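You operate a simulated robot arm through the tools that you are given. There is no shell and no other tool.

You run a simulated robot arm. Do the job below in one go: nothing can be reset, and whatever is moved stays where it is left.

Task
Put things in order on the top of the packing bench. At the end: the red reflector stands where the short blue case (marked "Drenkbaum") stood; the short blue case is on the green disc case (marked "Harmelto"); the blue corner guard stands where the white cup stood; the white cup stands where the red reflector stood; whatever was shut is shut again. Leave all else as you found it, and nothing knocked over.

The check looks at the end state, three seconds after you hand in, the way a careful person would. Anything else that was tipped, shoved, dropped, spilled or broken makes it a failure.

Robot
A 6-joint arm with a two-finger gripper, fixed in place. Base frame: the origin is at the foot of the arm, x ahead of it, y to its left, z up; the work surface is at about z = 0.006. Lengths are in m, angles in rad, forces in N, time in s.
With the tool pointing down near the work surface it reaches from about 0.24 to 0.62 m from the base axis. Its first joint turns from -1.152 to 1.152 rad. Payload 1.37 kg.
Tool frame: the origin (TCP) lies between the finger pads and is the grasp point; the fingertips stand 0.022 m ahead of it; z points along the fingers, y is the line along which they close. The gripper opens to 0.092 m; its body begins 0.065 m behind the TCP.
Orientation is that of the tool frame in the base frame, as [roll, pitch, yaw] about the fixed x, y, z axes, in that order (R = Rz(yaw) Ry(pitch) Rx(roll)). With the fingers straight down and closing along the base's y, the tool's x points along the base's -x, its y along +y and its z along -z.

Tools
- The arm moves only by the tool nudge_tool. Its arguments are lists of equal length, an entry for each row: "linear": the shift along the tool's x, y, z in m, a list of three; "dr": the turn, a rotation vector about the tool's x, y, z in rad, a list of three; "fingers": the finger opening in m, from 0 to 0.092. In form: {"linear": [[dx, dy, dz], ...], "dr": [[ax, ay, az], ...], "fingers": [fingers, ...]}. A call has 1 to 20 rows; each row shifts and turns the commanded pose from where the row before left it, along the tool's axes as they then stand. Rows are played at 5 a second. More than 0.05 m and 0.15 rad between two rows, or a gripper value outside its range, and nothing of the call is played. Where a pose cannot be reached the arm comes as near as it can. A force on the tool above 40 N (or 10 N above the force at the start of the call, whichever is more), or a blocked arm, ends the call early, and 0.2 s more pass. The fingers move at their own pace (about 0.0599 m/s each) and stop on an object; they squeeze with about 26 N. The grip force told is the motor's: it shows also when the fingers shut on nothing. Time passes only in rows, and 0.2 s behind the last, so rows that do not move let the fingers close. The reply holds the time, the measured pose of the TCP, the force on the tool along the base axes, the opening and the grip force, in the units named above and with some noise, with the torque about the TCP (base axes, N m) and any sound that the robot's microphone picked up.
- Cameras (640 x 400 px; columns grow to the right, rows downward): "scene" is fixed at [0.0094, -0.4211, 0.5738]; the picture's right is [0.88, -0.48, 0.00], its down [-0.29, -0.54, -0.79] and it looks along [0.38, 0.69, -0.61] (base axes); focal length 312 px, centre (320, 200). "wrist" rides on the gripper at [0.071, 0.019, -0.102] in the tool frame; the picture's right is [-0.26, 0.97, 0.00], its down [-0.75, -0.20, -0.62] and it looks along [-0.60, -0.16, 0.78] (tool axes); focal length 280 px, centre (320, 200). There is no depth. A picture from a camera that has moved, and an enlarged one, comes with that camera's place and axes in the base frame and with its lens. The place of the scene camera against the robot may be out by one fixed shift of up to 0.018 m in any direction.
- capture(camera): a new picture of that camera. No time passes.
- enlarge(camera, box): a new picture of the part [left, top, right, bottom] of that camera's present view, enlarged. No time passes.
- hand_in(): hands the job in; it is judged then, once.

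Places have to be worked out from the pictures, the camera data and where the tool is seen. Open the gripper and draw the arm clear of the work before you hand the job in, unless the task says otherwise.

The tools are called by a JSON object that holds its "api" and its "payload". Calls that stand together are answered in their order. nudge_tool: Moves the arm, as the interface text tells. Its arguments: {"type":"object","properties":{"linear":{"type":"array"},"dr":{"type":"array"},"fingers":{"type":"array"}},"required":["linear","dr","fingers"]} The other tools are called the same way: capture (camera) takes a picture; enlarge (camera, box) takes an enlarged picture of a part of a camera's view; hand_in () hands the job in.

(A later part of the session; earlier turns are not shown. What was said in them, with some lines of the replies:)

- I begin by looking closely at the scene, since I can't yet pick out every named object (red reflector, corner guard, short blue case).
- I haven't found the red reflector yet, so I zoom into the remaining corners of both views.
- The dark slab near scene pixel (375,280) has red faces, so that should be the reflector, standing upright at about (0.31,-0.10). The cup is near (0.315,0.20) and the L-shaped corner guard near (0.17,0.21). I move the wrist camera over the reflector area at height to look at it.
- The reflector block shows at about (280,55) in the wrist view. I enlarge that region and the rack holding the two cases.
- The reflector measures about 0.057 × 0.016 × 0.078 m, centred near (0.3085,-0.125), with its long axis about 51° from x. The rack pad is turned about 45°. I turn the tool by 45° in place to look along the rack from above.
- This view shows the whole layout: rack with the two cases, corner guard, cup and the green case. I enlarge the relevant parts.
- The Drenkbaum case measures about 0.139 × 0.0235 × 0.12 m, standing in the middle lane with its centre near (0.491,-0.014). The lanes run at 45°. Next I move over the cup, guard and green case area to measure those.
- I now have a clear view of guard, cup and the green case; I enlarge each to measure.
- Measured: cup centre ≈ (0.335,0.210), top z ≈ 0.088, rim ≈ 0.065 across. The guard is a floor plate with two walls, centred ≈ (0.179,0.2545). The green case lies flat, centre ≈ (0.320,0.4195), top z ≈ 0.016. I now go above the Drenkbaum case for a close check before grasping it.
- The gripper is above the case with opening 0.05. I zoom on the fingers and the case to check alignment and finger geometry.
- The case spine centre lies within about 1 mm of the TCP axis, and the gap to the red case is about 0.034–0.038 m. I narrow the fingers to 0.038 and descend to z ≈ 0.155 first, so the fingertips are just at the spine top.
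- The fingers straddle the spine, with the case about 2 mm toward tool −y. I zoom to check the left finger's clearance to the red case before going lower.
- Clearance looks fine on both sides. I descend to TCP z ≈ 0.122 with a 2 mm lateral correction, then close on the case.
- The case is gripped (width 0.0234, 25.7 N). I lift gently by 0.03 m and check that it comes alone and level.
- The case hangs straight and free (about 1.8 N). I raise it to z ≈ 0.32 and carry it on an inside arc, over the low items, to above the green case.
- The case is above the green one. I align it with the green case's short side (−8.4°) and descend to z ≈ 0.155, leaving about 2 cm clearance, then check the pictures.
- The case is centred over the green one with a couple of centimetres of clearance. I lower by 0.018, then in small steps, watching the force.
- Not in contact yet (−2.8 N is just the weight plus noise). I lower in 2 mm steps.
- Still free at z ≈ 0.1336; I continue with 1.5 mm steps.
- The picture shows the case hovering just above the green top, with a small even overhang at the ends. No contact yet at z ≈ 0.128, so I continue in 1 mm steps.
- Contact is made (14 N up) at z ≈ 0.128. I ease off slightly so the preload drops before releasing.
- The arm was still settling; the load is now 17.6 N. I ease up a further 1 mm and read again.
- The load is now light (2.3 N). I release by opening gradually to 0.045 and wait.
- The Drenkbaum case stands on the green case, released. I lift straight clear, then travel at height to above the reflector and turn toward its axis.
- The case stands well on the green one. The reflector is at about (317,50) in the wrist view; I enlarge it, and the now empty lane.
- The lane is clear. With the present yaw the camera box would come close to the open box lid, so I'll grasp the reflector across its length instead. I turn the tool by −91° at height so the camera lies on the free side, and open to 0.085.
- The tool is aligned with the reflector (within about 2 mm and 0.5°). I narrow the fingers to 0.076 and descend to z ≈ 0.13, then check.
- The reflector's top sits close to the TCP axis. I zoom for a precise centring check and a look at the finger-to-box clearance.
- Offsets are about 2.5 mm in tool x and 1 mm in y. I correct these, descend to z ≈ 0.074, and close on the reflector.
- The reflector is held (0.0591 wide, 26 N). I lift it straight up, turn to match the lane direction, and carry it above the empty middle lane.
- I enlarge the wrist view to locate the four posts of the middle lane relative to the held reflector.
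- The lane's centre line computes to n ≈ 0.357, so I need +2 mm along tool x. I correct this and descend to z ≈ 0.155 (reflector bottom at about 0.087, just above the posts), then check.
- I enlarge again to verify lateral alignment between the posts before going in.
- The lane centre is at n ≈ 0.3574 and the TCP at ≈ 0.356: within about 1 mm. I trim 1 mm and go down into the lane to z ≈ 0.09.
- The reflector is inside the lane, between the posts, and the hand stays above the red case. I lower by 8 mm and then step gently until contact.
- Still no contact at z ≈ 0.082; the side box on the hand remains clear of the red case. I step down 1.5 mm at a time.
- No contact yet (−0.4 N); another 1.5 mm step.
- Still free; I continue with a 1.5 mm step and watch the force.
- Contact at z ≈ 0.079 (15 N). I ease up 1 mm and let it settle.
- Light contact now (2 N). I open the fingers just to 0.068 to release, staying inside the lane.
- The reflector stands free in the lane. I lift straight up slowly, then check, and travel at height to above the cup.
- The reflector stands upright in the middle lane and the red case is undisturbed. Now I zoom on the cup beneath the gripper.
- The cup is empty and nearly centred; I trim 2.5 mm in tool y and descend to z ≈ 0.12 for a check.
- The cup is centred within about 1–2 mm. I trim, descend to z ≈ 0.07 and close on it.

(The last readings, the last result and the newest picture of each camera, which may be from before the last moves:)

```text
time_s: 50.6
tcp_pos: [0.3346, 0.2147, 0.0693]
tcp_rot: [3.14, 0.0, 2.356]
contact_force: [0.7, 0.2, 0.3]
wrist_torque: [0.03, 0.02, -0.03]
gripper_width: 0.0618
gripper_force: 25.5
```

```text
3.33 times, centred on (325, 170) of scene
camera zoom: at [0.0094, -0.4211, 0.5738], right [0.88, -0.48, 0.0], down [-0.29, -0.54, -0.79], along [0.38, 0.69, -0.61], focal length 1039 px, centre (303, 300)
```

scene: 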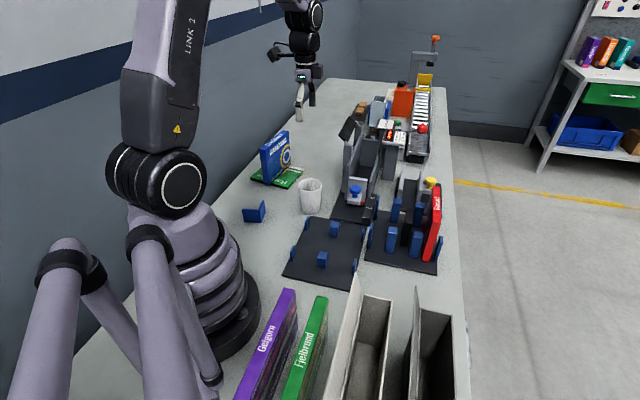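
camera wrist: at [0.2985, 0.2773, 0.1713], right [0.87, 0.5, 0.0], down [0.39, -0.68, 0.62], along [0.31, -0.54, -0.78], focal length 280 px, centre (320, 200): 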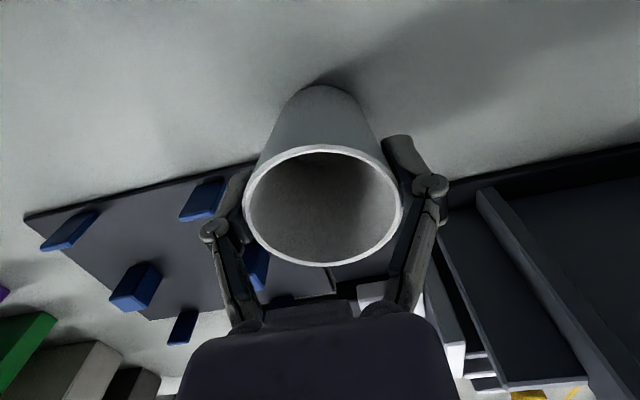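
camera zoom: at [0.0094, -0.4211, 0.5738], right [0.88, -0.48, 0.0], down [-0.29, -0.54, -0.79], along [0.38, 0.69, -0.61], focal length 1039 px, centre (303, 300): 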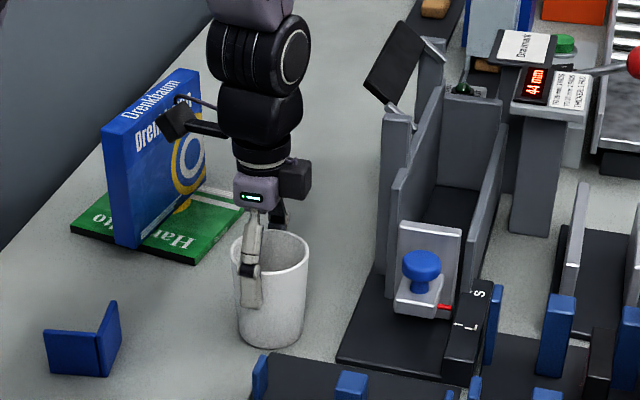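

The cup is held (0.0618 wide). I lift it straight up to z ≈ 0.29 and carry it over to where the reflector stood.

{"api": "nudge_tool", "payload": {"linear": [[0, 0, -0.01], [0, 0, -0.03], [0, 0, -0.045], [0, 0, -0.045], [0, 0, -0.045], [0, 0, -0.045], [-0.0274, -0.0322, 0], [-0.0274, -0.0322, 0], [-0.0274, -0.0322, 0], [-0.0274, -0.0322, 0], [-0.0274, -0.0322, 0], [-0.0274, -0.0322, 0], [-0.0274, -0.0322, 0], [-0.0274, -0.0322, 0], [0, 0, 0], [0, 0, 0]], "dr": [[0, 0, 0], [0, 0, 0], [0, 0, 0], [0, 0, 0], [0, 0, 0], [0, 0, 0], [0, 0, 0], [0, 0, 0], [0, 0, 0], [0, 0, 0], [0, 0, 0], [0, 0, 0], [0, 0, 0], [0, 0, 0], [0, 0, 0], [0, 0, 0]], "fingers": [0.055, 0.055, 0.055, 0.055, 0.055, 0.055, 0.055, 0.055, 0.055, 0.055, 0.055, 0.055, 0.055, 0.055, 0.055, 0.055]}}

{"api": "capture", "payload": {"camera": "wrist"}}

{"api": "capture", "payload": {"camera": "scene"}}

```text
time_s: 54.0
tcp_pos: [0.3063, -0.1244, 0.2874]
tcp_rot: [3.14, -0.001, 2.355]
contact_force: [-0.2, 0.8, -0.2]
wrist_torque: [0.01, -0.02, -0.02]
gripper_width: 0.0621
gripper_force: 25.7
```

```text
taken
camera wrist: at [0.2702, -0.06, 0.3895], right [0.87, 0.5, 0.0], down [0.39, -0.68, 0.62], along [0.31, -0.54, -0.78], focal length 280 px, centre (320, 200)
```

wrist: 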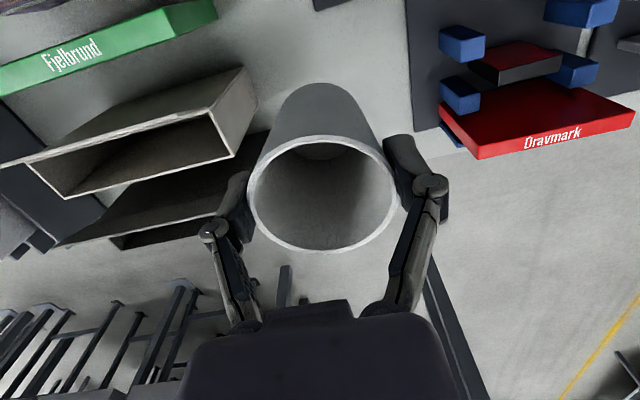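

```text
taken
```

scene: 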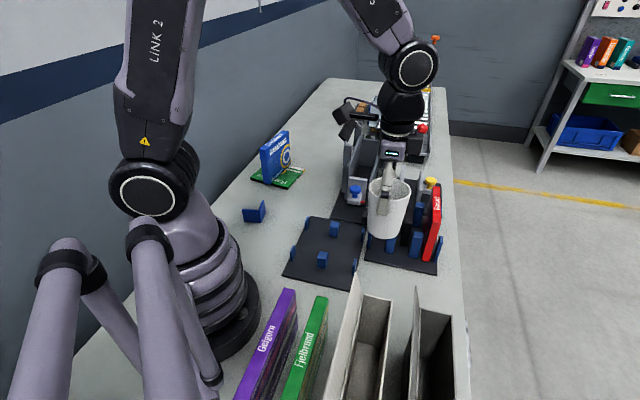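

The cup is above the target (0.3063,-0.1244). I lower it to about 2 cm above the table and check.

{"api": "nudge_tool", "payload": {"linear": [[0, 0, 0.045], [0, 0, 0.045], [0, 0, 0.045], [0, 0, 0.04], [0, 0, 0.023], [0, 0, 0]], "dr": [[0, 0, 0], [0, 0, 0], [0, 0, 0], [0, 0, 0], [0, 0, 0], [0, 0, 0]], "fingers": [0.055, 0.055, 0.055, 0.055, 0.055, 0.055]}}

{"api": "capture", "payload": {"camera": "wrist"}}

{"api": "enlarge", "payload": {"camera": "scene", "box": [310, 180, 450, 310]}}

```text
time_s: 55.4
tcp_pos: [0.3085, -0.1229, 0.091]
tcp_rot: [-3.141, -0.001, 2.355]
contact_force: [-0.1, -0.3, -0.5]
wrist_torque: [-0.03, 0.0, -0.01]
gripper_width: 0.0619
gripper_force: 25.9
```

```text
taken
camera wrist: at [0.2712, -0.0592, 0.1933], right [0.87, 0.5, 0.0], down [0.39, -0.68, 0.62], along [0.31, -0.54, -0.78], focal length 280 px, centre (320, 200)
```

wrist: 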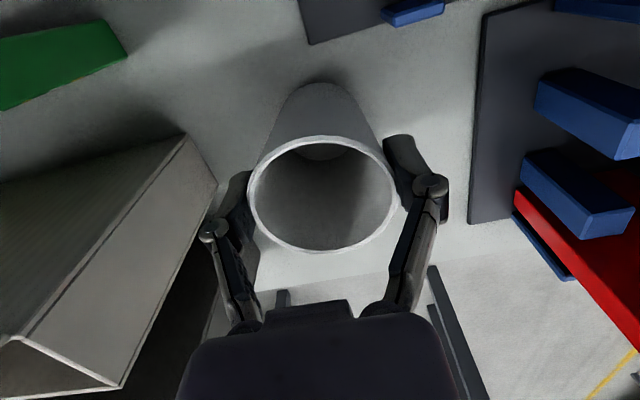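

```text
3.08 times, centred on (380, 245) of scene
camera zoom: at [0.0094, -0.4211, 0.5738], right [0.88, -0.48, 0.0], down [-0.29, -0.54, -0.79], along [0.38, 0.69, -0.61], focal length 959 px, centre (135, 62)
```

zoom: 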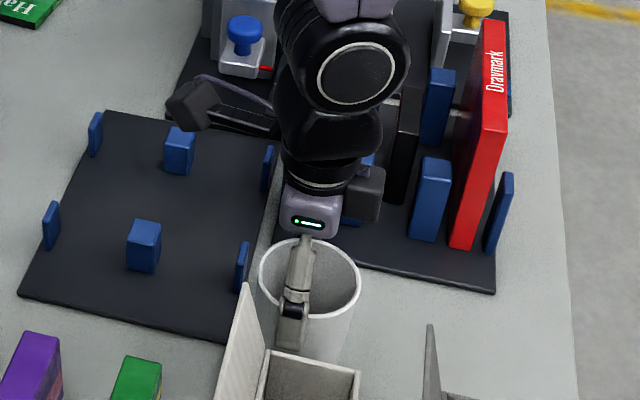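

Comparing rim sizes, the cup has settled about 8 mm lower in the grip, so I expect contact near z ≈ 0.077. I lower by 8 mm and then step gently.

{"api": "nudge_tool", "payload": {"linear": [[0, 0, 0.004], [0, 0, 0.004], [0, 0, 0]], "dr": [[0, 0, 0], [0, 0, 0], [0, 0, 0]], "fingers": [0.055, 0.055, 0.055]}}

```text
time_s: 56.2
tcp_pos: [0.3078, -0.1226, 0.084]
tcp_rot: [-3.14, -0.001, 2.354]
contact_force: [0.3, -0.4, -1.2]
wrist_torque: [-0.05, -0.01, 0.02]
gripper_width: 0.062
gripper_force: 25.9
```

No contact at z ≈ 0.084; I go on in small steps.

{"api": "nudge_tool", "payload": {"linear": [[0, 0, 0.002], [0, 0, 0.002], [0, 0, 0]], "dr": [[0, 0, 0], [0, 0, 0], [0, 0, 0]], "fingers": [0.055, 0.055, 0.055]}}

```text
time_s: 57.0
tcp_pos: [0.3078, -0.1223, 0.08]
tcp_rot: [3.141, 0.0, 2.353]
contact_force: [0.1, -0.6, -0.2]
wrist_torque: [0.0, -0.01, 0.02]
gripper_width: 0.0621
gripper_force: 26.5
```

Still free at 0.080; another pair of 1.5 mm steps.

{"api": "nudge_tool", "payload": {"linear": [[0, 0, 0.0015], [0, 0, 0.0015], [0, 0, 0]], "dr": [[0, 0, 0], [0, 0, 0], [0, 0, 0]], "fingers": [0.055, 0.055, 0.055]}}

{"api": "capture", "payload": {"camera": "wrist"}}

```text
time_s: 57.8
tcp_pos: [0.3078, -0.1221, 0.0754]
tcp_rot: [3.139, 0.001, 2.355]
contact_force: [-2.2, -1.3, 13.5]
wrist_torque: [-0.07, -0.02, -0.01]
gripper_width: 0.0618
gripper_force: 25.6
```

```text
taken
camera wrist: at [0.2709, -0.0591, 0.1779], right [0.87, 0.5, 0.0], down [0.39, -0.68, 0.63], along [0.31, -0.54, -0.78], focal length 280 px, centre (320, 200)
```

wrist: 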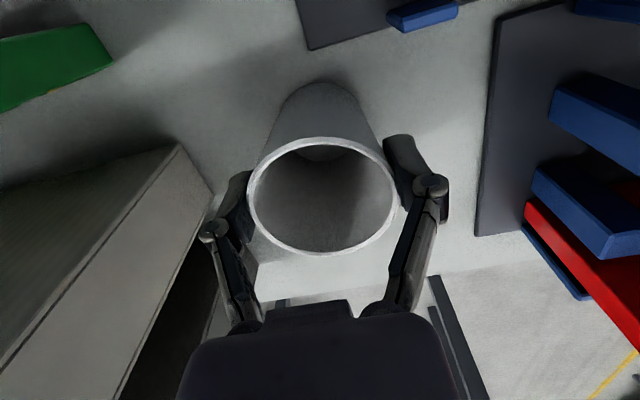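

Contact with the table (13.5 N). I ease up 1.2 mm, then open the fingers.

{"api": "nudge_tool", "payload": {"linear": [[0, 0, -0.0012], [0, 0, 0], [0, 0, 0]], "dr": [[0, 0, 0], [0, 0, 0], [0, 0, 0]], "fingers": [0.055, 0.055, 0.055]}}

```text
time_s: 58.6
tcp_pos: [0.3081, -0.1229, 0.0766]
tcp_rot: [-3.141, -0.001, 2.353]
contact_force: [-0.3, -0.2, -0.3]
wrist_torque: [0.02, -0.05, 0.03]
gripper_width: 0.0619
gripper_force: 25.9
```

The load is near zero, so the cup is just on the table. I open to 0.085 and check.

{"api": "nudge_tool", "payload": {"linear": [[0, 0, 0], [0, 0, 0], [0, 0, 0], [0, 0, 0], [0, 0, 0]], "dr": [[0, 0, 0], [0, 0, 0], [0, 0, 0], [0, 0, 0], [0, 0, 0]], "fingers": [0.064, 0.068, 0.075, 0.085, 0.085]}}

{"api": "capture", "payload": {"camera": "wrist"}}

```text
time_s: 59.8
tcp_pos: [0.3057, -0.1229, 0.077]
tcp_rot: [-3.141, 0.0, 2.355]
contact_force: [0.0, 0.2, 0.6]
wrist_torque: [-0.01, 0.0, 0.02]
gripper_width: 0.0848
gripper_force: 0.1
```

```text
taken
camera wrist: at [0.2704, -0.0591, 0.1785], right [0.87, 0.5, 0.0], down [0.39, -0.68, 0.62], along [0.31, -0.54, -0.78], focal length 280 px, centre (320, 200)
```

wrist: 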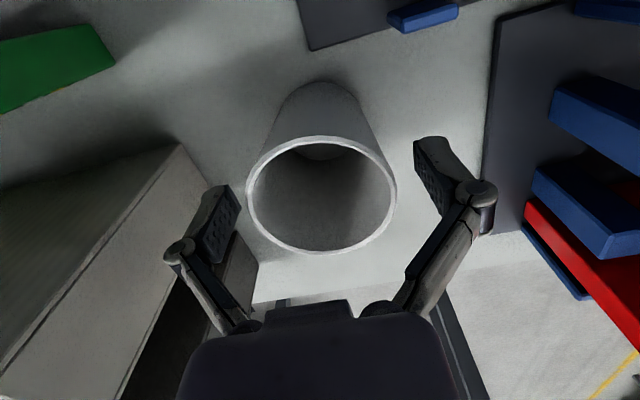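

The cup stands free where the reflector was. I lift away and go, keeping clear of the base, to above the corner guard.

{"api": "nudge_tool", "payload": {"linear": [[0, 0, -0.01], [0, 0, -0.03], [0, 0, -0.045], [0, 0, -0.045], [0, 0, -0.045], [0, 0, -0.045], [0.0327, 0.0304, 0], [0.0327, 0.0304, 0], [0.0327, 0.0304, 0], [0.0327, 0.0304, 0], [0.0327, 0.0304, 0], [0.0382, 0.0028, 0], [0.0382, 0.0028, 0], [0.0382, 0.0028, 0], [0.0382, 0.0028, 0], [0.0382, 0.0028, 0], [0, 0, 0]], "dr": [[0, 0, 0], [0, 0, 0], [0, 0, 0], [0, 0, 0], [0, 0, 0], [0, 0, 0], [0, 0, 0], [0, 0, 0], [0, 0, 0], [0, 0, 0], [0, 0, 0], [0, 0, 0], [0, 0, 0], [0, 0, 0], [0, 0, 0], [0, 0, 0], [0, 0, 0]], "fingers": [0.085, 0.085, 0.085, 0.085, 0.085, 0.085, 0.06, 0.06, 0.06, 0.06, 0.06, 0.06, 0.06, 0.06, 0.06, 0.06, 0.06]}}

{"api": "capture", "payload": {"camera": "wrist"}}

{"api": "capture", "payload": {"camera": "scene"}}

```text
time_s: 63.4
tcp_pos: [0.1762, 0.2426, 0.2972]
tcp_rot: [3.141, -0.001, 2.355]
contact_force: [-0.6, -0.4, -0.4]
wrist_torque: [-0.01, -0.01, 0.03]
gripper_width: 0.06
gripper_force: 0.0
```

```text
taken
camera wrist: at [0.1403, 0.3067, 0.3988], right [0.87, 0.5, 0.0], down [0.39, -0.68, 0.62], along [0.31, -0.54, -0.78], focal length 280 px, centre (320, 200)
```

wrist: 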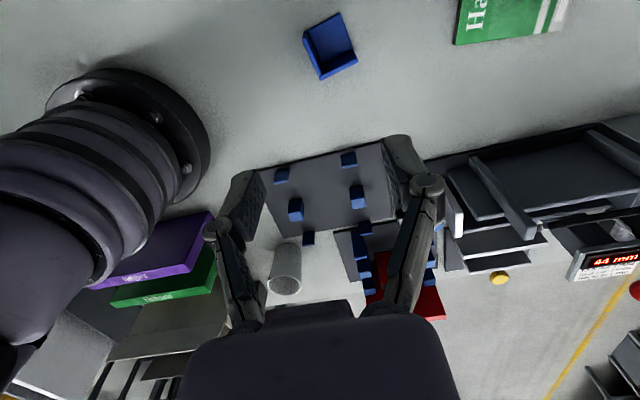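

```text
taken
```

scene: 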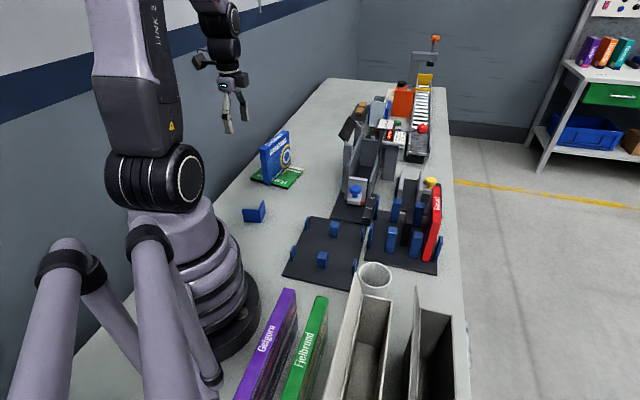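

The cup is upright at its new place. I enlarge the corner guard below the gripper.

{"api": "enlarge", "payload": {"camera": "wrist", "box": [280, 0, 376, 90]}}

{"api": "enlarge", "payload": {"camera": "scene", "box": [230, 190, 290, 235]}}

{"api": "enlarge", "payload": {"camera": "scene", "box": [330, 230, 430, 310]}}

```text
4.44 times, centred on (328, 45) of wrist
camera zoom: at [0.1403, 0.3067, 0.3988], right [0.87, 0.5, 0.0], down [0.39, -0.68, 0.62], along [0.31, -0.54, -0.78], focal length 1246 px, centre (284, 889)
```

zoom: 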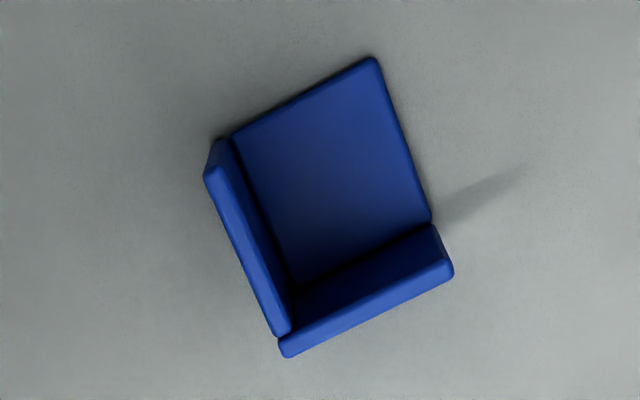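

```text
8.89 times, centred on (260, 212) of scene
camera zoom: at [0.0094, -0.4211, 0.5738], right [0.88, -0.48, 0.0], down [-0.29, -0.54, -0.79], along [0.38, 0.69, -0.61], focal length 2771 px, centre (853, 89)
```

zoom: 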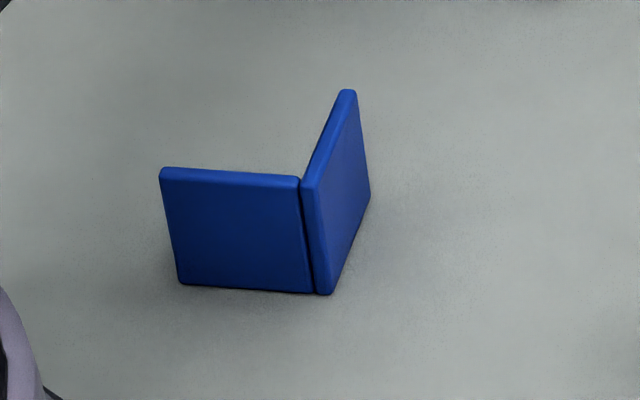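

```text
5.00 times, centred on (380, 270) of scene
camera zoom: at [0.0094, -0.4211, 0.5738], right [0.88, -0.48, 0.0], down [-0.29, -0.54, -0.79], along [0.38, 0.69, -0.61], focal length 1558 px, centre (20, -150)
```

zoom: 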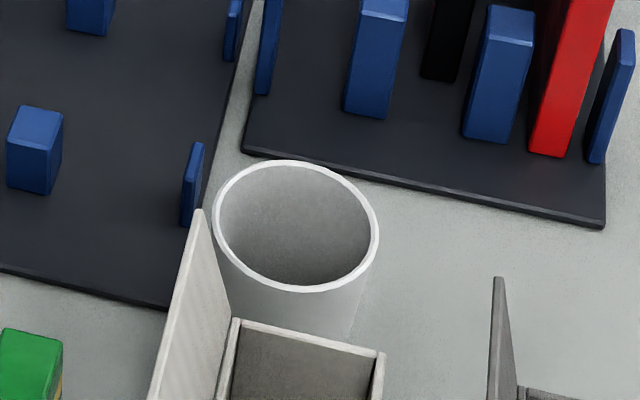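

The guard is a roughly 0.043 m corner: a floor plate plus two walls. I'll grip the wall nearest the robot. I rotate +9°, shift over that wall, open to 0.05 and descend to z ≈ 0.13 to refine.

{"api": "nudge_tool", "payload": {"linear": [[0, 0, 0], [0, 0, 0], [0.0081, -0.0079, 0], [0, 0, 0.04], [0, 0, 0.04], [0, 0, 0.04], [0, 0, 0.045], [0, 0, 0]], "dr": [[0, 0, -0.0785], [0, 0, -0.0785], [0, 0, 0], [0, 0, 0], [0, 0, 0], [0, 0, 0], [0, 0, 0], [0, 0, 0]], "fingers": [0.05, 0.05, 0.05, 0.05, 0.05, 0.05, 0.05, 0.05]}}

{"api": "capture", "payload": {"camera": "wrist"}}

{"api": "enlarge", "payload": {"camera": "wrist", "box": [220, 60, 420, 210]}}

```text
time_s: 65.2
tcp_pos: [0.1653, 0.2463, 0.1285]
tcp_rot: [3.14, 0.001, 2.511]
contact_force: [0.3, 0.8, 0.4]
wrist_torque: [-0.02, -0.01, -0.01]
gripper_width: 0.0503
gripper_force: 0.1
```

```text
taken
camera wrist: at [0.1186, 0.3039, 0.2315], right [0.78, 0.63, 0.0], down [0.49, -0.61, 0.62], along [0.39, -0.49, -0.78], focal length 280 px, centre (320, 200)
```

wrist: 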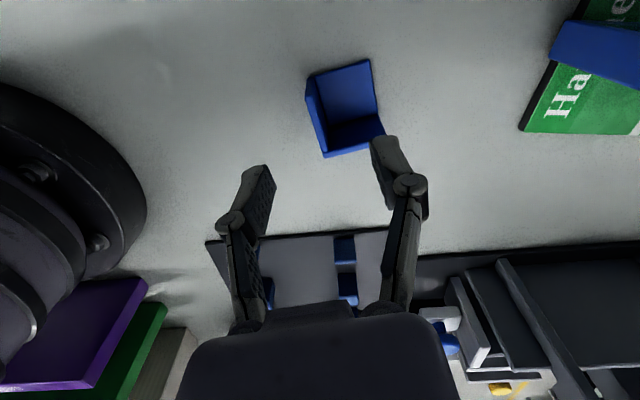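

```text
2.67 times, centred on (320, 135) of wrist
camera zoom: at [0.1186, 0.3039, 0.2315], right [0.78, 0.63, 0.0], down [0.49, -0.61, 0.62], along [0.39, -0.49, -0.78], focal length 748 px, centre (320, 373)
```

zoom: 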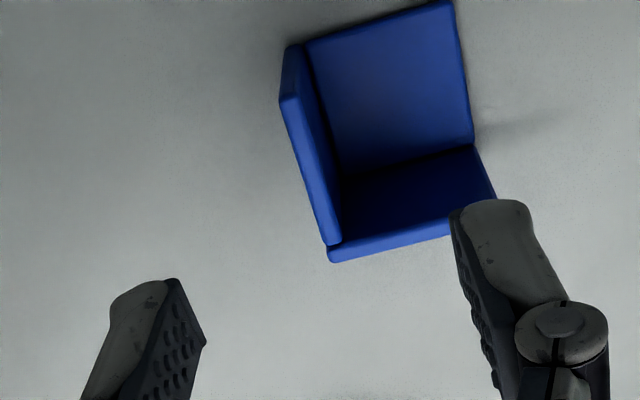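

The wall is about 3.4 mm off toward −y and about 2° rotated from the tool. I correct both and go down to z ≈ 0.075 for a final look.

{"api": "nudge_tool", "payload": {"linear": [[0, -0.0034, 0], [0, 0, 0.018], [0, 0, 0.018], [0, 0, 0.018], [0, 0, 0]], "dr": [[0, 0, -0.036], [0, 0, 0], [0, 0, 0], [0, 0, 0], [0, 0, 0]], "fingers": [0.05, 0.05, 0.05, 0.05, 0.05]}}

{"api": "capture", "payload": {"camera": "wrist"}}

{"api": "enlarge", "payload": {"camera": "wrist", "box": [220, 80, 420, 230]}}

{"api": "enlarge", "payload": {"camera": "scene", "box": [210, 150, 310, 240]}}

```text
time_s: 66.4
tcp_pos: [0.162, 0.242, 0.0785]
tcp_rot: [3.14, -0.002, 2.548]
contact_force: [-1.0, 0.2, 0.7]
wrist_torque: [-0.01, -0.01, -0.01]
gripper_width: 0.0497
gripper_force: 0.0
```

```text
taken
camera wrist: at [0.1139, 0.2977, 0.1805], right [0.76, 0.65, 0.0], down [0.51, -0.59, 0.62], along [0.41, -0.47, -0.78], focal length 280 px, centre (320, 200)
```

wrist: 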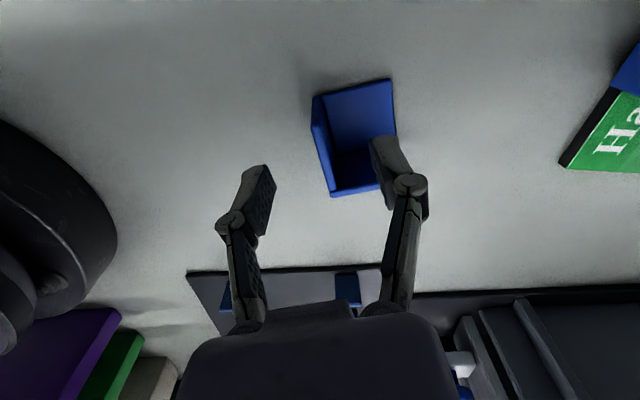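

```text
2.67 times, centred on (320, 155) of wrist
camera zoom: at [0.1139, 0.2977, 0.1805], right [0.76, 0.65, 0.0], down [0.51, -0.59, 0.62], along [0.41, -0.47, -0.78], focal length 748 px, centre (320, 320)
```

zoom: 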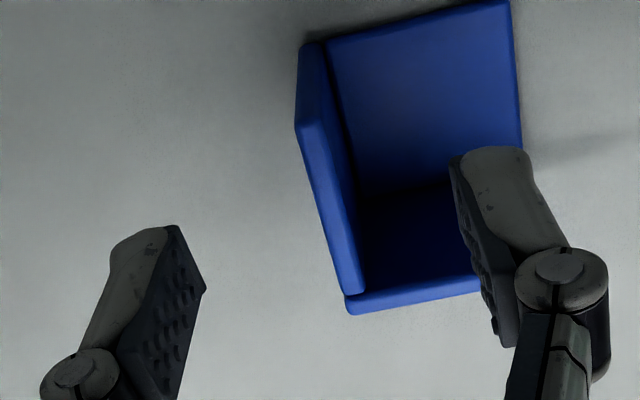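

```text
4.44 times, centred on (260, 195) of scene
camera zoom: at [0.0094, -0.4211, 0.5738], right [0.88, -0.48, 0.0], down [-0.29, -0.54, -0.79], along [0.38, 0.69, -0.61], focal length 1385 px, centre (587, 222)
```

zoom: 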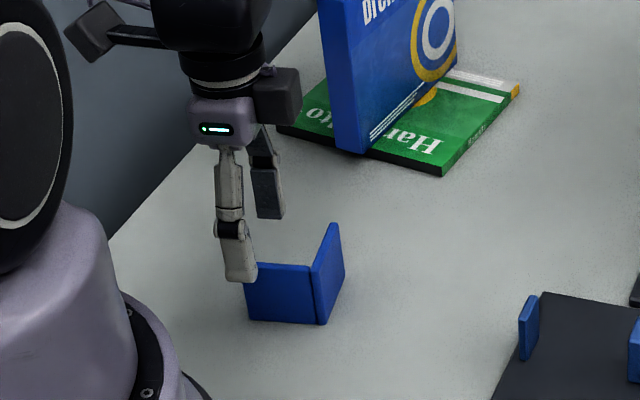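

Combining both views, the wall top is at z ≈ 0.045 and the TCP is about 1 mm off laterally and 4–5 mm toward the wall's free end. I trim and descend to z ≈ 0.044, before closing.

{"api": "nudge_tool", "payload": {"linear": [[-0.002, 0.001, 0], [0, 0, 0.012], [0, 0, 0.012], [0, 0, 0.011], [0, 0, 0]], "dr": [[0, 0, 0], [0, 0, 0], [0, 0, 0], [0, 0, 0], [0, 0, 0]], "fingers": [0.05, 0.05, 0.05, 0.05, 0.05]}}

{"api": "enlarge", "payload": {"camera": "wrist", "box": [200, 80, 440, 260]}}

{"api": "enlarge", "payload": {"camera": "scene", "box": [220, 170, 300, 240]}}

```text
time_s: 67.6
tcp_pos: [0.1644, 0.2418, 0.0457]
tcp_rot: [3.141, 0.0, 2.548]
contact_force: [0.2, -0.3, -0.7]
wrist_torque: [-0.02, 0.01, -0.02]
gripper_width: 0.05
gripper_force: 0.1
```

```text
2.22 times, centred on (320, 170) of wrist
camera zoom: at [0.1161, 0.2962, 0.146], right [0.76, 0.65, 0.0], down [0.51, -0.59, 0.62], along [0.41, -0.47, -0.78], focal length 623 px, centre (320, 267)
```

zoom: 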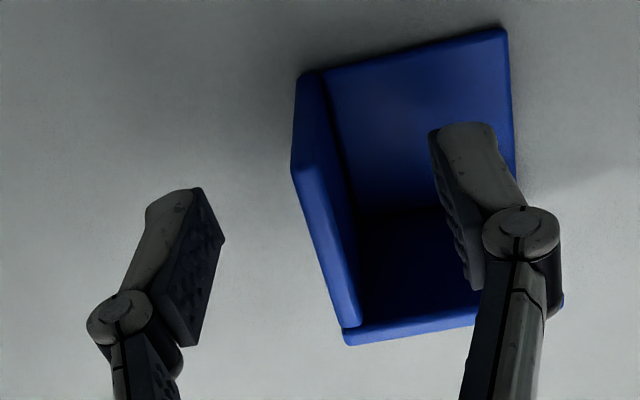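

```text
5.71 times, centred on (260, 205) of scene
camera zoom: at [0.0094, -0.4211, 0.5738], right [0.88, -0.48, 0.0], down [-0.29, -0.54, -0.79], along [0.38, 0.69, -0.61], focal length 1781 px, centre (663, 171)
```

zoom: 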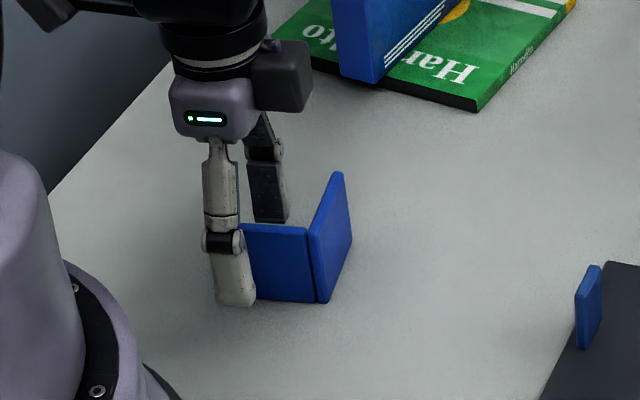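

The wall sits between the fingers within about 1 mm, and the finger width lies fully on the wall. I close.

{"api": "nudge_tool", "payload": {"linear": [[0, 0, 0], [0, 0, 0], [0, 0, 0], [0, 0, 0], [0, 0, 0]], "dr": [[0, 0, 0], [0, 0, 0], [0, 0, 0], [0, 0, 0], [0, 0, 0]], "fingers": [0.03, 0.015, 0.0, 0.0, 0.0]}}

{"api": "enlarge", "payload": {"camera": "wrist", "box": [200, 80, 440, 260]}}

{"api": "enlarge", "payload": {"camera": "scene", "box": [220, 170, 300, 240]}}

```text
time_s: 68.8
tcp_pos: [0.1635, 0.2415, 0.0434]
tcp_rot: [3.141, -0.001, 2.55]
contact_force: [-0.7, 0.5, 0.6]
wrist_torque: [0.02, 0.0, 0.0]
gripper_width: 0.0058
gripper_force: 25.8
```

```text
2.22 times, centred on (320, 170) of wrist
camera zoom: at [0.116, 0.2961, 0.1462], right [0.76, 0.65, 0.0], down [0.51, -0.59, 0.62], along [0.41, -0.47, -0.78], focal length 623 px, centre (320, 267)
```

zoom: 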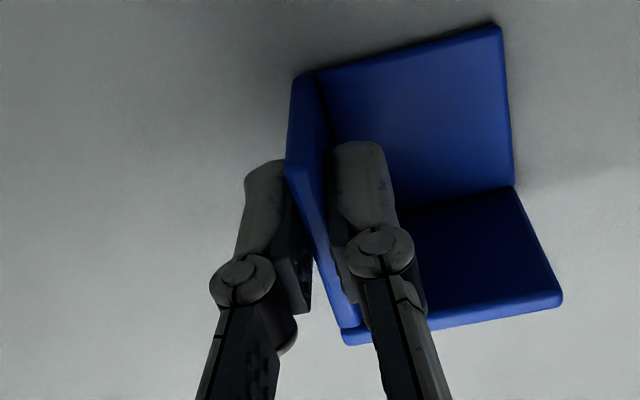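

```text
5.71 times, centred on (260, 205) of scene
camera zoom: at [0.0094, -0.4211, 0.5738], right [0.88, -0.48, 0.0], down [-0.29, -0.54, -0.79], along [0.38, 0.69, -0.61], focal length 1781 px, centre (663, 171)
```

zoom: 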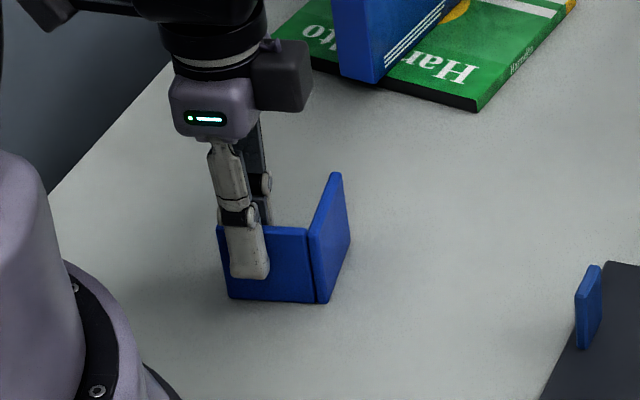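

The wall is gripped (0.0058, 26 N). I lift to z ≈ 0.2 and move so that the guard's centre comes over the cup's former place (0.335,0.2125).

{"api": "nudge_tool", "payload": {"linear": [[0, 0, -0.01], [0, 0, -0.03], [0, 0, -0.04], [0, 0, -0.04], [0, 0, -0.04], [-0.0385, 0.0131, 0], [-0.0385, 0.0131, 0], [-0.0385, 0.0131, 0], [-0.0385, 0.0131, 0], [0, 0, 0], [0, 0, 0]], "dr": [[0, 0, 0], [0, 0, 0], [0, 0, 0], [0, 0, 0], [0, 0, 0], [0, 0, 0], [0, 0, 0], [0, 0, 0], [0, 0, 0], [0, 0, 0], [0, 0, 0]], "fingers": [0.0, 0.0, 0.0, 0.0, 0.0, 0.0, 0.0, 0.0, 0.0, 0.0, 0.0]}}

{"api": "capture", "payload": {"camera": "wrist"}}

{"api": "enlarge", "payload": {"camera": "scene", "box": [240, 110, 400, 230]}}

```text
time_s: 71.2
tcp_pos: [0.3192, 0.1962, 0.2021]
tcp_rot: [-3.141, 0.0, 2.549]
contact_force: [0.2, 0.4, 0.5]
wrist_torque: [0.0, -0.04, -0.04]
gripper_width: 0.0058
gripper_force: 26.6
```

```text
taken
camera wrist: at [0.2715, 0.2528, 0.303], right [0.76, 0.65, 0.0], down [0.51, -0.59, 0.62], along [0.41, -0.47, -0.78], focal length 280 px, centre (320, 200)
```

wrist: 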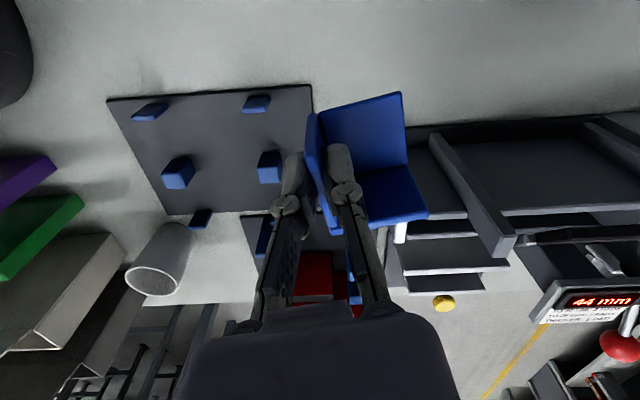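

```text
3.33 times, centred on (320, 170) of scene
camera zoom: at [0.0094, -0.4211, 0.5738], right [0.88, -0.48, 0.0], down [-0.29, -0.54, -0.79], along [0.38, 0.69, -0.61], focal length 1039 px, centre (320, 300)
```

zoom: 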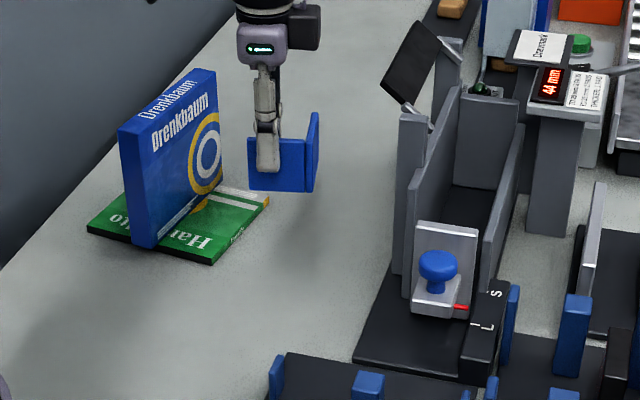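

The guard is held level and is nearly over the spot. I trim 3 mm and lower to z ≈ 0.062, then check before touching down.

{"api": "nudge_tool", "payload": {"linear": [[0, 0.003, 0], [0, 0, 0.04], [0, 0, 0.04], [0, 0, 0.04], [0, 0, 0.018], [0, 0, 0]], "dr": [[0, 0, 0], [0, 0, 0], [0, 0, 0], [0, 0, 0], [0, 0, 0], [0, 0, 0]], "fingers": [0.0, 0.0, 0.0, 0.0, 0.0, 0.0]}}

{"api": "capture", "payload": {"camera": "wrist"}}

{"api": "enlarge", "payload": {"camera": "scene", "box": [240, 110, 400, 230]}}

```text
time_s: 72.6
tcp_pos: [0.3202, 0.2009, 0.0647]
tcp_rot: [3.141, 0.0, 2.546]
contact_force: [0.6, 0.2, -0.5]
wrist_torque: [-0.01, -0.01, 0.02]
gripper_width: 0.0059
gripper_force: 25.9
```

```text
taken
camera wrist: at [0.2727, 0.2564, 0.1672], right [0.76, 0.65, 0.0], down [0.51, -0.59, 0.62], along [0.41, -0.47, -0.78], focal length 280 px, centre (320, 200)
```

wrist: 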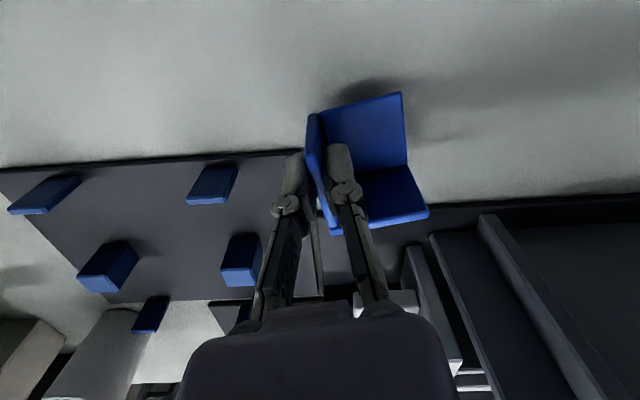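

```text
3.33 times, centred on (320, 170) of scene
camera zoom: at [0.0094, -0.4211, 0.5738], right [0.88, -0.48, 0.0], down [-0.29, -0.54, -0.79], along [0.38, 0.69, -0.61], focal length 1039 px, centre (320, 300)
```

zoom: 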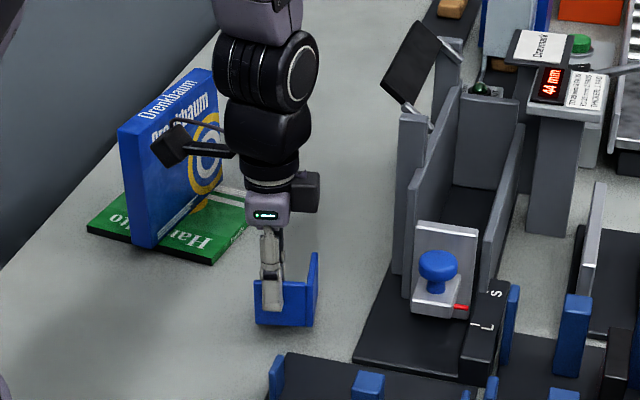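

The guard hovers about 2 cm above the table, close to the nearby pad's corner (about 6 mm clearance). I shift 3 mm further from the pad and lower gently.

{"api": "nudge_tool", "payload": {"linear": [[0, 0.003, 0], [0, 0, 0.006], [0, 0, 0.006], [0, 0, 0]], "dr": [[0, 0, 0], [0, 0, 0], [0, 0, 0], [0, 0, 0]], "fingers": [0.0, 0.0, 0.0, 0.0]}}

{"api": "capture", "payload": {"camera": "wrist"}}

```text
time_s: 73.6
tcp_pos: [0.3232, 0.2028, 0.0529]
tcp_rot: [-3.14, 0.002, 2.548]
contact_force: [0.2, 0.8, 0.2]
wrist_torque: [0.01, 0.02, -0.01]
gripper_width: 0.0059
gripper_force: 26.5
```

```text
taken
camera wrist: at [0.2757, 0.2581, 0.1553], right [0.76, 0.65, 0.0], down [0.51, -0.59, 0.62], along [0.41, -0.47, -0.78], focal length 280 px, centre (320, 200)
```

wrist: 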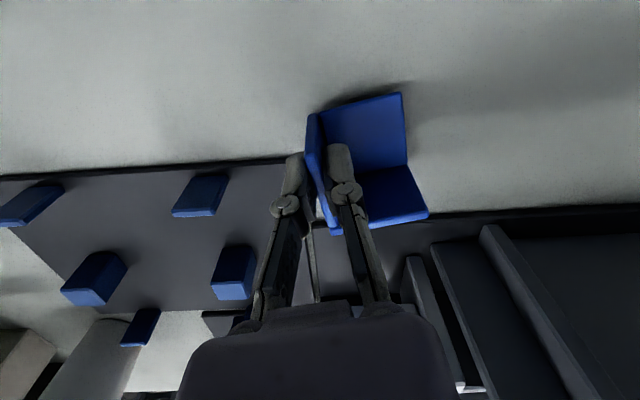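

Clearance to the pad is now about 1 cm. I continue down in small steps, watching the force.

{"api": "nudge_tool", "payload": {"linear": [[0, 0, 0.003], [0, 0, 0.002], [0, 0, 0]], "dr": [[0, 0, 0], [0, 0, 0], [0, 0, 0]], "fingers": [0.0, 0.0, 0.0]}}

```text
time_s: 74.4
tcp_pos: [0.3242, 0.2022, 0.0482]
tcp_rot: [-3.141, 0.001, 2.549]
contact_force: [-0.3, -0.2, -0.3]
wrist_torque: [-0.01, -0.01, 0.0]
gripper_width: 0.006
gripper_force: 26.6
```

Still free at z ≈ 0.048; two more 1.2 mm steps.

{"api": "nudge_tool", "payload": {"linear": [[0, 0, 0.0012], [0, 0, 0.0012], [0, 0, 0]], "dr": [[0, 0, 0], [0, 0, 0], [0, 0, 0]], "fingers": [0.0, 0.0, 0.0]}}

```text
time_s: 75.2
tcp_pos: [0.3238, 0.2049, 0.0445]
tcp_rot: [3.139, -0.001, 2.548]
contact_force: [0.3, -1.0, 0.0]
wrist_torque: [0.0, -0.01, 0.03]
gripper_width: 0.006
gripper_force: 25.8
```

No contact yet at about 0.0445–0.046; one more 1.2 mm step.

{"api": "nudge_tool", "payload": {"linear": [[0, 0, 0.0012], [0, 0, 0]], "dr": [[0, 0, 0], [0, 0, 0]], "fingers": [0.0, 0.0]}}

{"api": "enlarge", "payload": {"camera": "scene", "box": [280, 170, 344, 220]}}

```text
time_s: 75.8
tcp_pos: [0.3242, 0.2039, 0.0437]
tcp_rot: [-3.14, 0.0, 2.546]
contact_force: [-2.3, -2.5, 8.5]
wrist_torque: [-0.1, -0.03, -0.03]
gripper_width: 0.0059
gripper_force: 26.2
```

```text
8.00 times, centred on (312, 195) of scene
camera zoom: at [0.0093, -0.4212, 0.5737], right [0.88, -0.48, 0.0], down [-0.29, -0.54, -0.79], along [0.38, 0.69, -0.61], focal length 2494 px, centre (384, 240)
```

zoom: 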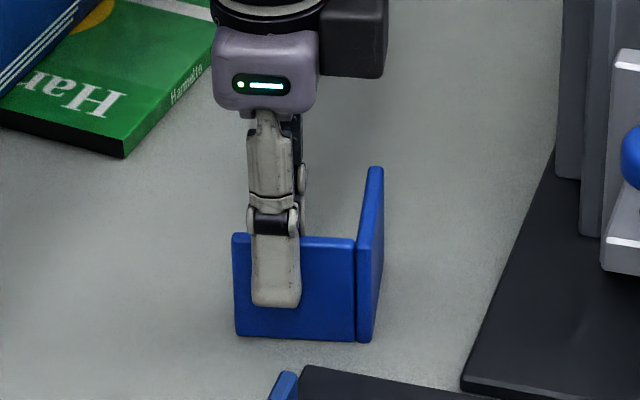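

Touchdown (8.5 N), and the guard is clear of the pads. I ease up slightly, then open the fingers.

{"api": "nudge_tool", "payload": {"linear": [[0, 0, -0.0008], [0, 0, 0], [0, 0, 0], [0, 0, 0], [0, 0, 0], [0, 0, 0]], "dr": [[0, 0, 0], [0, 0, 0], [0, 0, 0], [0, 0, 0], [0, 0, 0], [0, 0, 0]], "fingers": [0.0, 0.0, 0.009, 0.016, 0.03, 0.03]}}

{"api": "capture", "payload": {"camera": "wrist"}}

{"api": "enlarge", "payload": {"camera": "scene", "box": [280, 170, 344, 220]}}

```text
time_s: 77.2
tcp_pos: [0.3234, 0.204, 0.0471]
tcp_rot: [-3.141, 0.0, 2.548]
contact_force: [0.3, 0.3, -0.1]
wrist_torque: [0.01, -0.01, -0.02]
gripper_width: 0.0299
gripper_force: 0.1
```

```text
taken
camera wrist: at [0.2763, 0.2593, 0.1473], right [0.76, 0.65, 0.0], down [0.51, -0.59, 0.62], along [0.41, -0.47, -0.78], focal length 280 px, centre (320, 200)
```

wrist: 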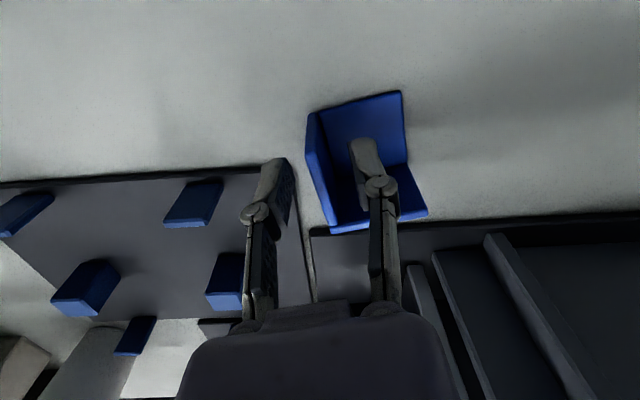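

```text
8.00 times, centred on (312, 195) of scene
camera zoom: at [0.0094, -0.4211, 0.5738], right [0.88, -0.48, 0.0], down [-0.29, -0.54, -0.79], along [0.38, 0.69, -0.61], focal length 2494 px, centre (384, 240)
```

zoom: 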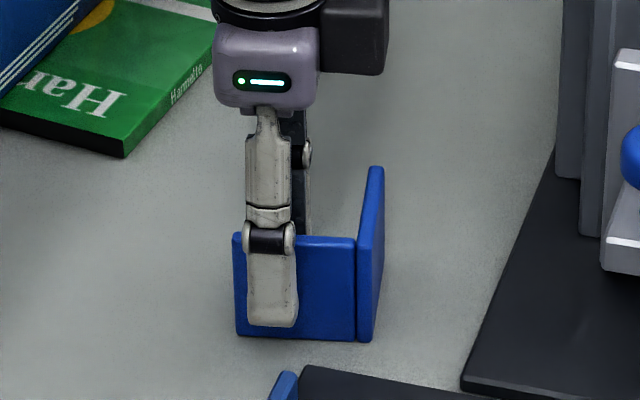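

The guard stands flat and free. I lift straight up out of it and then draw back to a high, clear pose.

{"api": "nudge_tool", "payload": {"linear": [[0, 0, -0.008], [0, 0, -0.015], [0, 0, -0.03], [0, 0, -0.045], [0, 0, -0.045], [0, 0, -0.045], [0, 0, -0.045], [0, 0, -0.04], [0, 0, 0]], "dr": [[0, 0, 0], [0, 0, 0], [0, 0, 0], [0, 0, 0], [0, 0, 0], [0, 0, 0], [0, 0, 0], [0, 0, 0], [0, 0, 0]], "fingers": [0.03, 0.03, 0.03, 0.05, 0.092, 0.092, 0.092, 0.092, 0.092]}}

{"api": "capture", "payload": {"camera": "wrist"}}

{"api": "capture", "payload": {"camera": "scene"}}

{"api": "enlarge", "payload": {"camera": "scene", "box": [230, 110, 390, 230]}}

{"api": "enlarge", "payload": {"camera": "scene", "box": [330, 160, 470, 310]}}

```text
time_s: 79.2
tcp_pos: [0.3235, 0.2031, 0.3197]
tcp_rot: [-3.141, -0.001, 2.548]
contact_force: [0.0, -0.8, 0.3]
wrist_torque: [0.04, 0.01, 0.0]
gripper_width: 0.092
gripper_force: 0.0
```

```text
taken
camera wrist: at [0.276, 0.258, 0.4207], right [0.76, 0.65, 0.0], down [0.51, -0.59, 0.62], along [0.41, -0.47, -0.78], focal length 280 px, centre (320, 200)
```

wrist: 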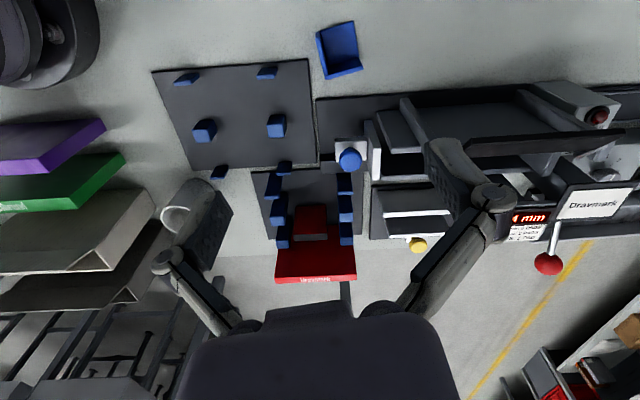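

```text
taken
```

scene: 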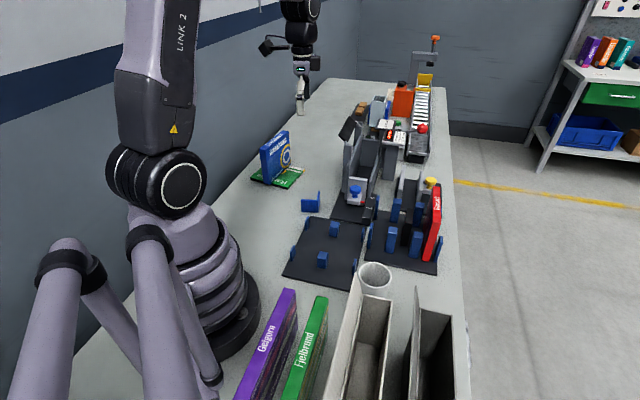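

```text
3.33 times, centred on (310, 170) of scene
camera zoom: at [0.0093, -0.4211, 0.5738], right [0.88, -0.48, 0.0], down [-0.29, -0.54, -0.79], along [0.38, 0.69, -0.61], focal length 1039 px, centre (353, 300)
```

zoom: 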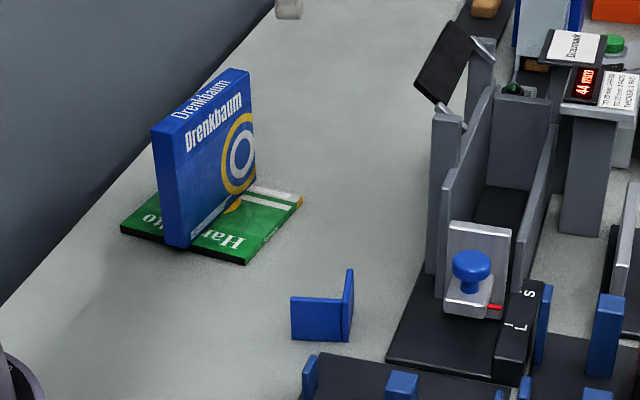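

```text
2.67 times, centred on (400, 235) of scene
camera zoom: at [0.0093, -0.4211, 0.5738], right [0.88, -0.48, 0.0], down [-0.29, -0.54, -0.79], along [0.38, 0.69, -0.61], focal length 831 px, centre (107, 107)
```

zoom: 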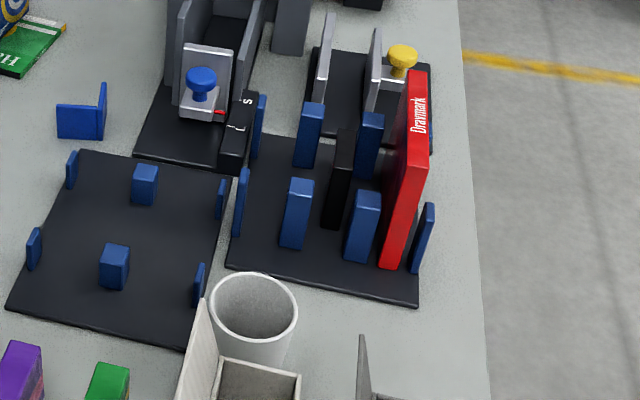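

All four items are standing in their places, and the neighbours look untouched. I draw the open gripper back to near its starting pose, clear of the work.

{"api": "nudge_tool", "payload": {"linear": [[-0.036, -0.0086, -0.003], [-0.036, -0.0086, -0.003], [-0.036, -0.0086, -0.003], [-0.036, -0.0086, 0], [0, 0, 0], [0, 0, 0]], "dr": [[0, 0, 0], [0, 0, 0], [0, 0, 0], [0, 0, 0], [0, 0, 0], [0, 0, 0]], "fingers": [0.092, 0.092, 0.092, 0.092, 0.092, 0.092]}}

{"api": "capture", "payload": {"camera": "scene"}}

{"api": "capture", "payload": {"camera": "wrist"}}

{"api": "enlarge", "payload": {"camera": "scene", "box": [240, 120, 330, 220]}}

```text
time_s: 80.6
tcp_pos: [0.4224, 0.0979, 0.3281]
tcp_rot: [3.141, 0.001, 2.546]
contact_force: [0.8, 0.1, 0.5]
wrist_torque: [0.02, -0.04, 0.0]
gripper_width: 0.0922
gripper_force: 0.0
```

```text
taken
```

scene: 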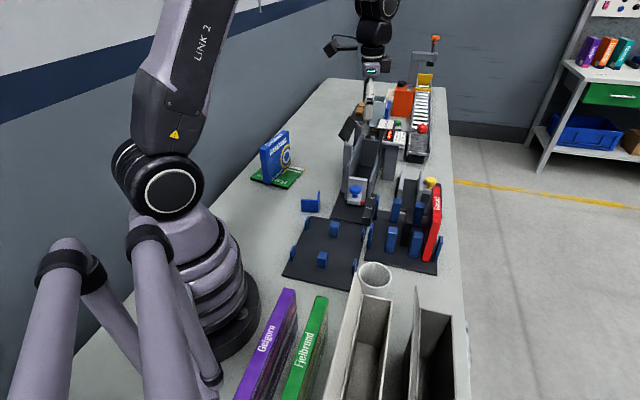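

```text
taken
camera wrist: at [0.3748, 0.1526, 0.4289], right [0.76, 0.65, 0.0], down [0.51, -0.59, 0.62], along [0.41, -0.47, -0.78], focal length 280 px, centre (320, 200)
```

wrist: 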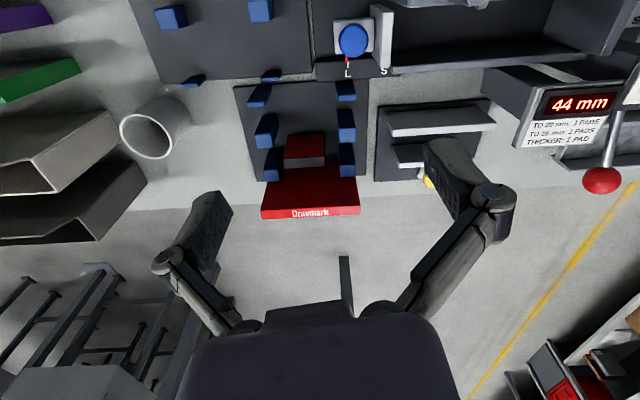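

```text
4.00 times, centred on (285, 170) of scene
camera zoom: at [0.0094, -0.4211, 0.5738], right [0.88, -0.48, 0.0], down [-0.29, -0.54, -0.79], along [0.38, 0.69, -0.61], focal length 1247 px, centre (460, 320)
```

zoom: 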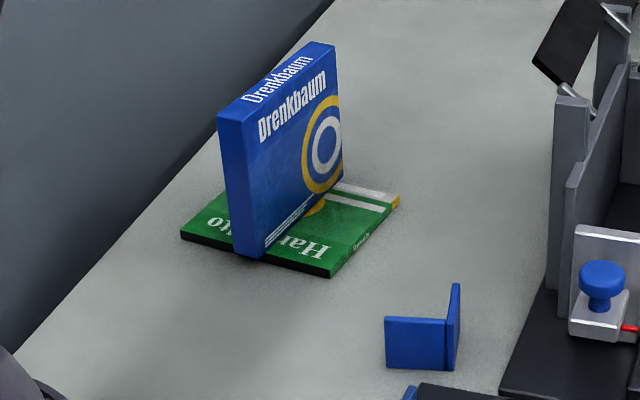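

The last pictures show the result. The blue case stands on the green one, the reflector is in the middle lane, the cup is where the reflector was, and the guard is where the cup was. Nothing else has moved, nothing was opened, and the gripper is open and clear, so I hand in.

{"api": "hand_in", "payload": {}}

```text
The job is handed in.
```

The job is handed in, and in the last pictures all four items were standing where you asked. I haven't been told how the check judged it.

- **Drenkbaum case:** it stands upright on the green Harmelto case. It is slightly longer than the side it runs along, so it overhangs by a little under 1 cm at each end.
- **Red reflector:** it stands in the middle lane of the rack, where the Drenkbaum case was, with the red Dravmark case beside it undisturbed.
- **White cup:** it stands upright where the reflector was. It slipped about 8 mm down in the grip when I lifted it, but it was set down level.
- **Blue corner guard:** it stands flat where the cup was. I shifted it about 3 mm to keep clear of the nearby pad.

I opened nothing, so there was nothing to shut again. Nothing else looks moved or tipped, and the gripper is open and back near its starting position.
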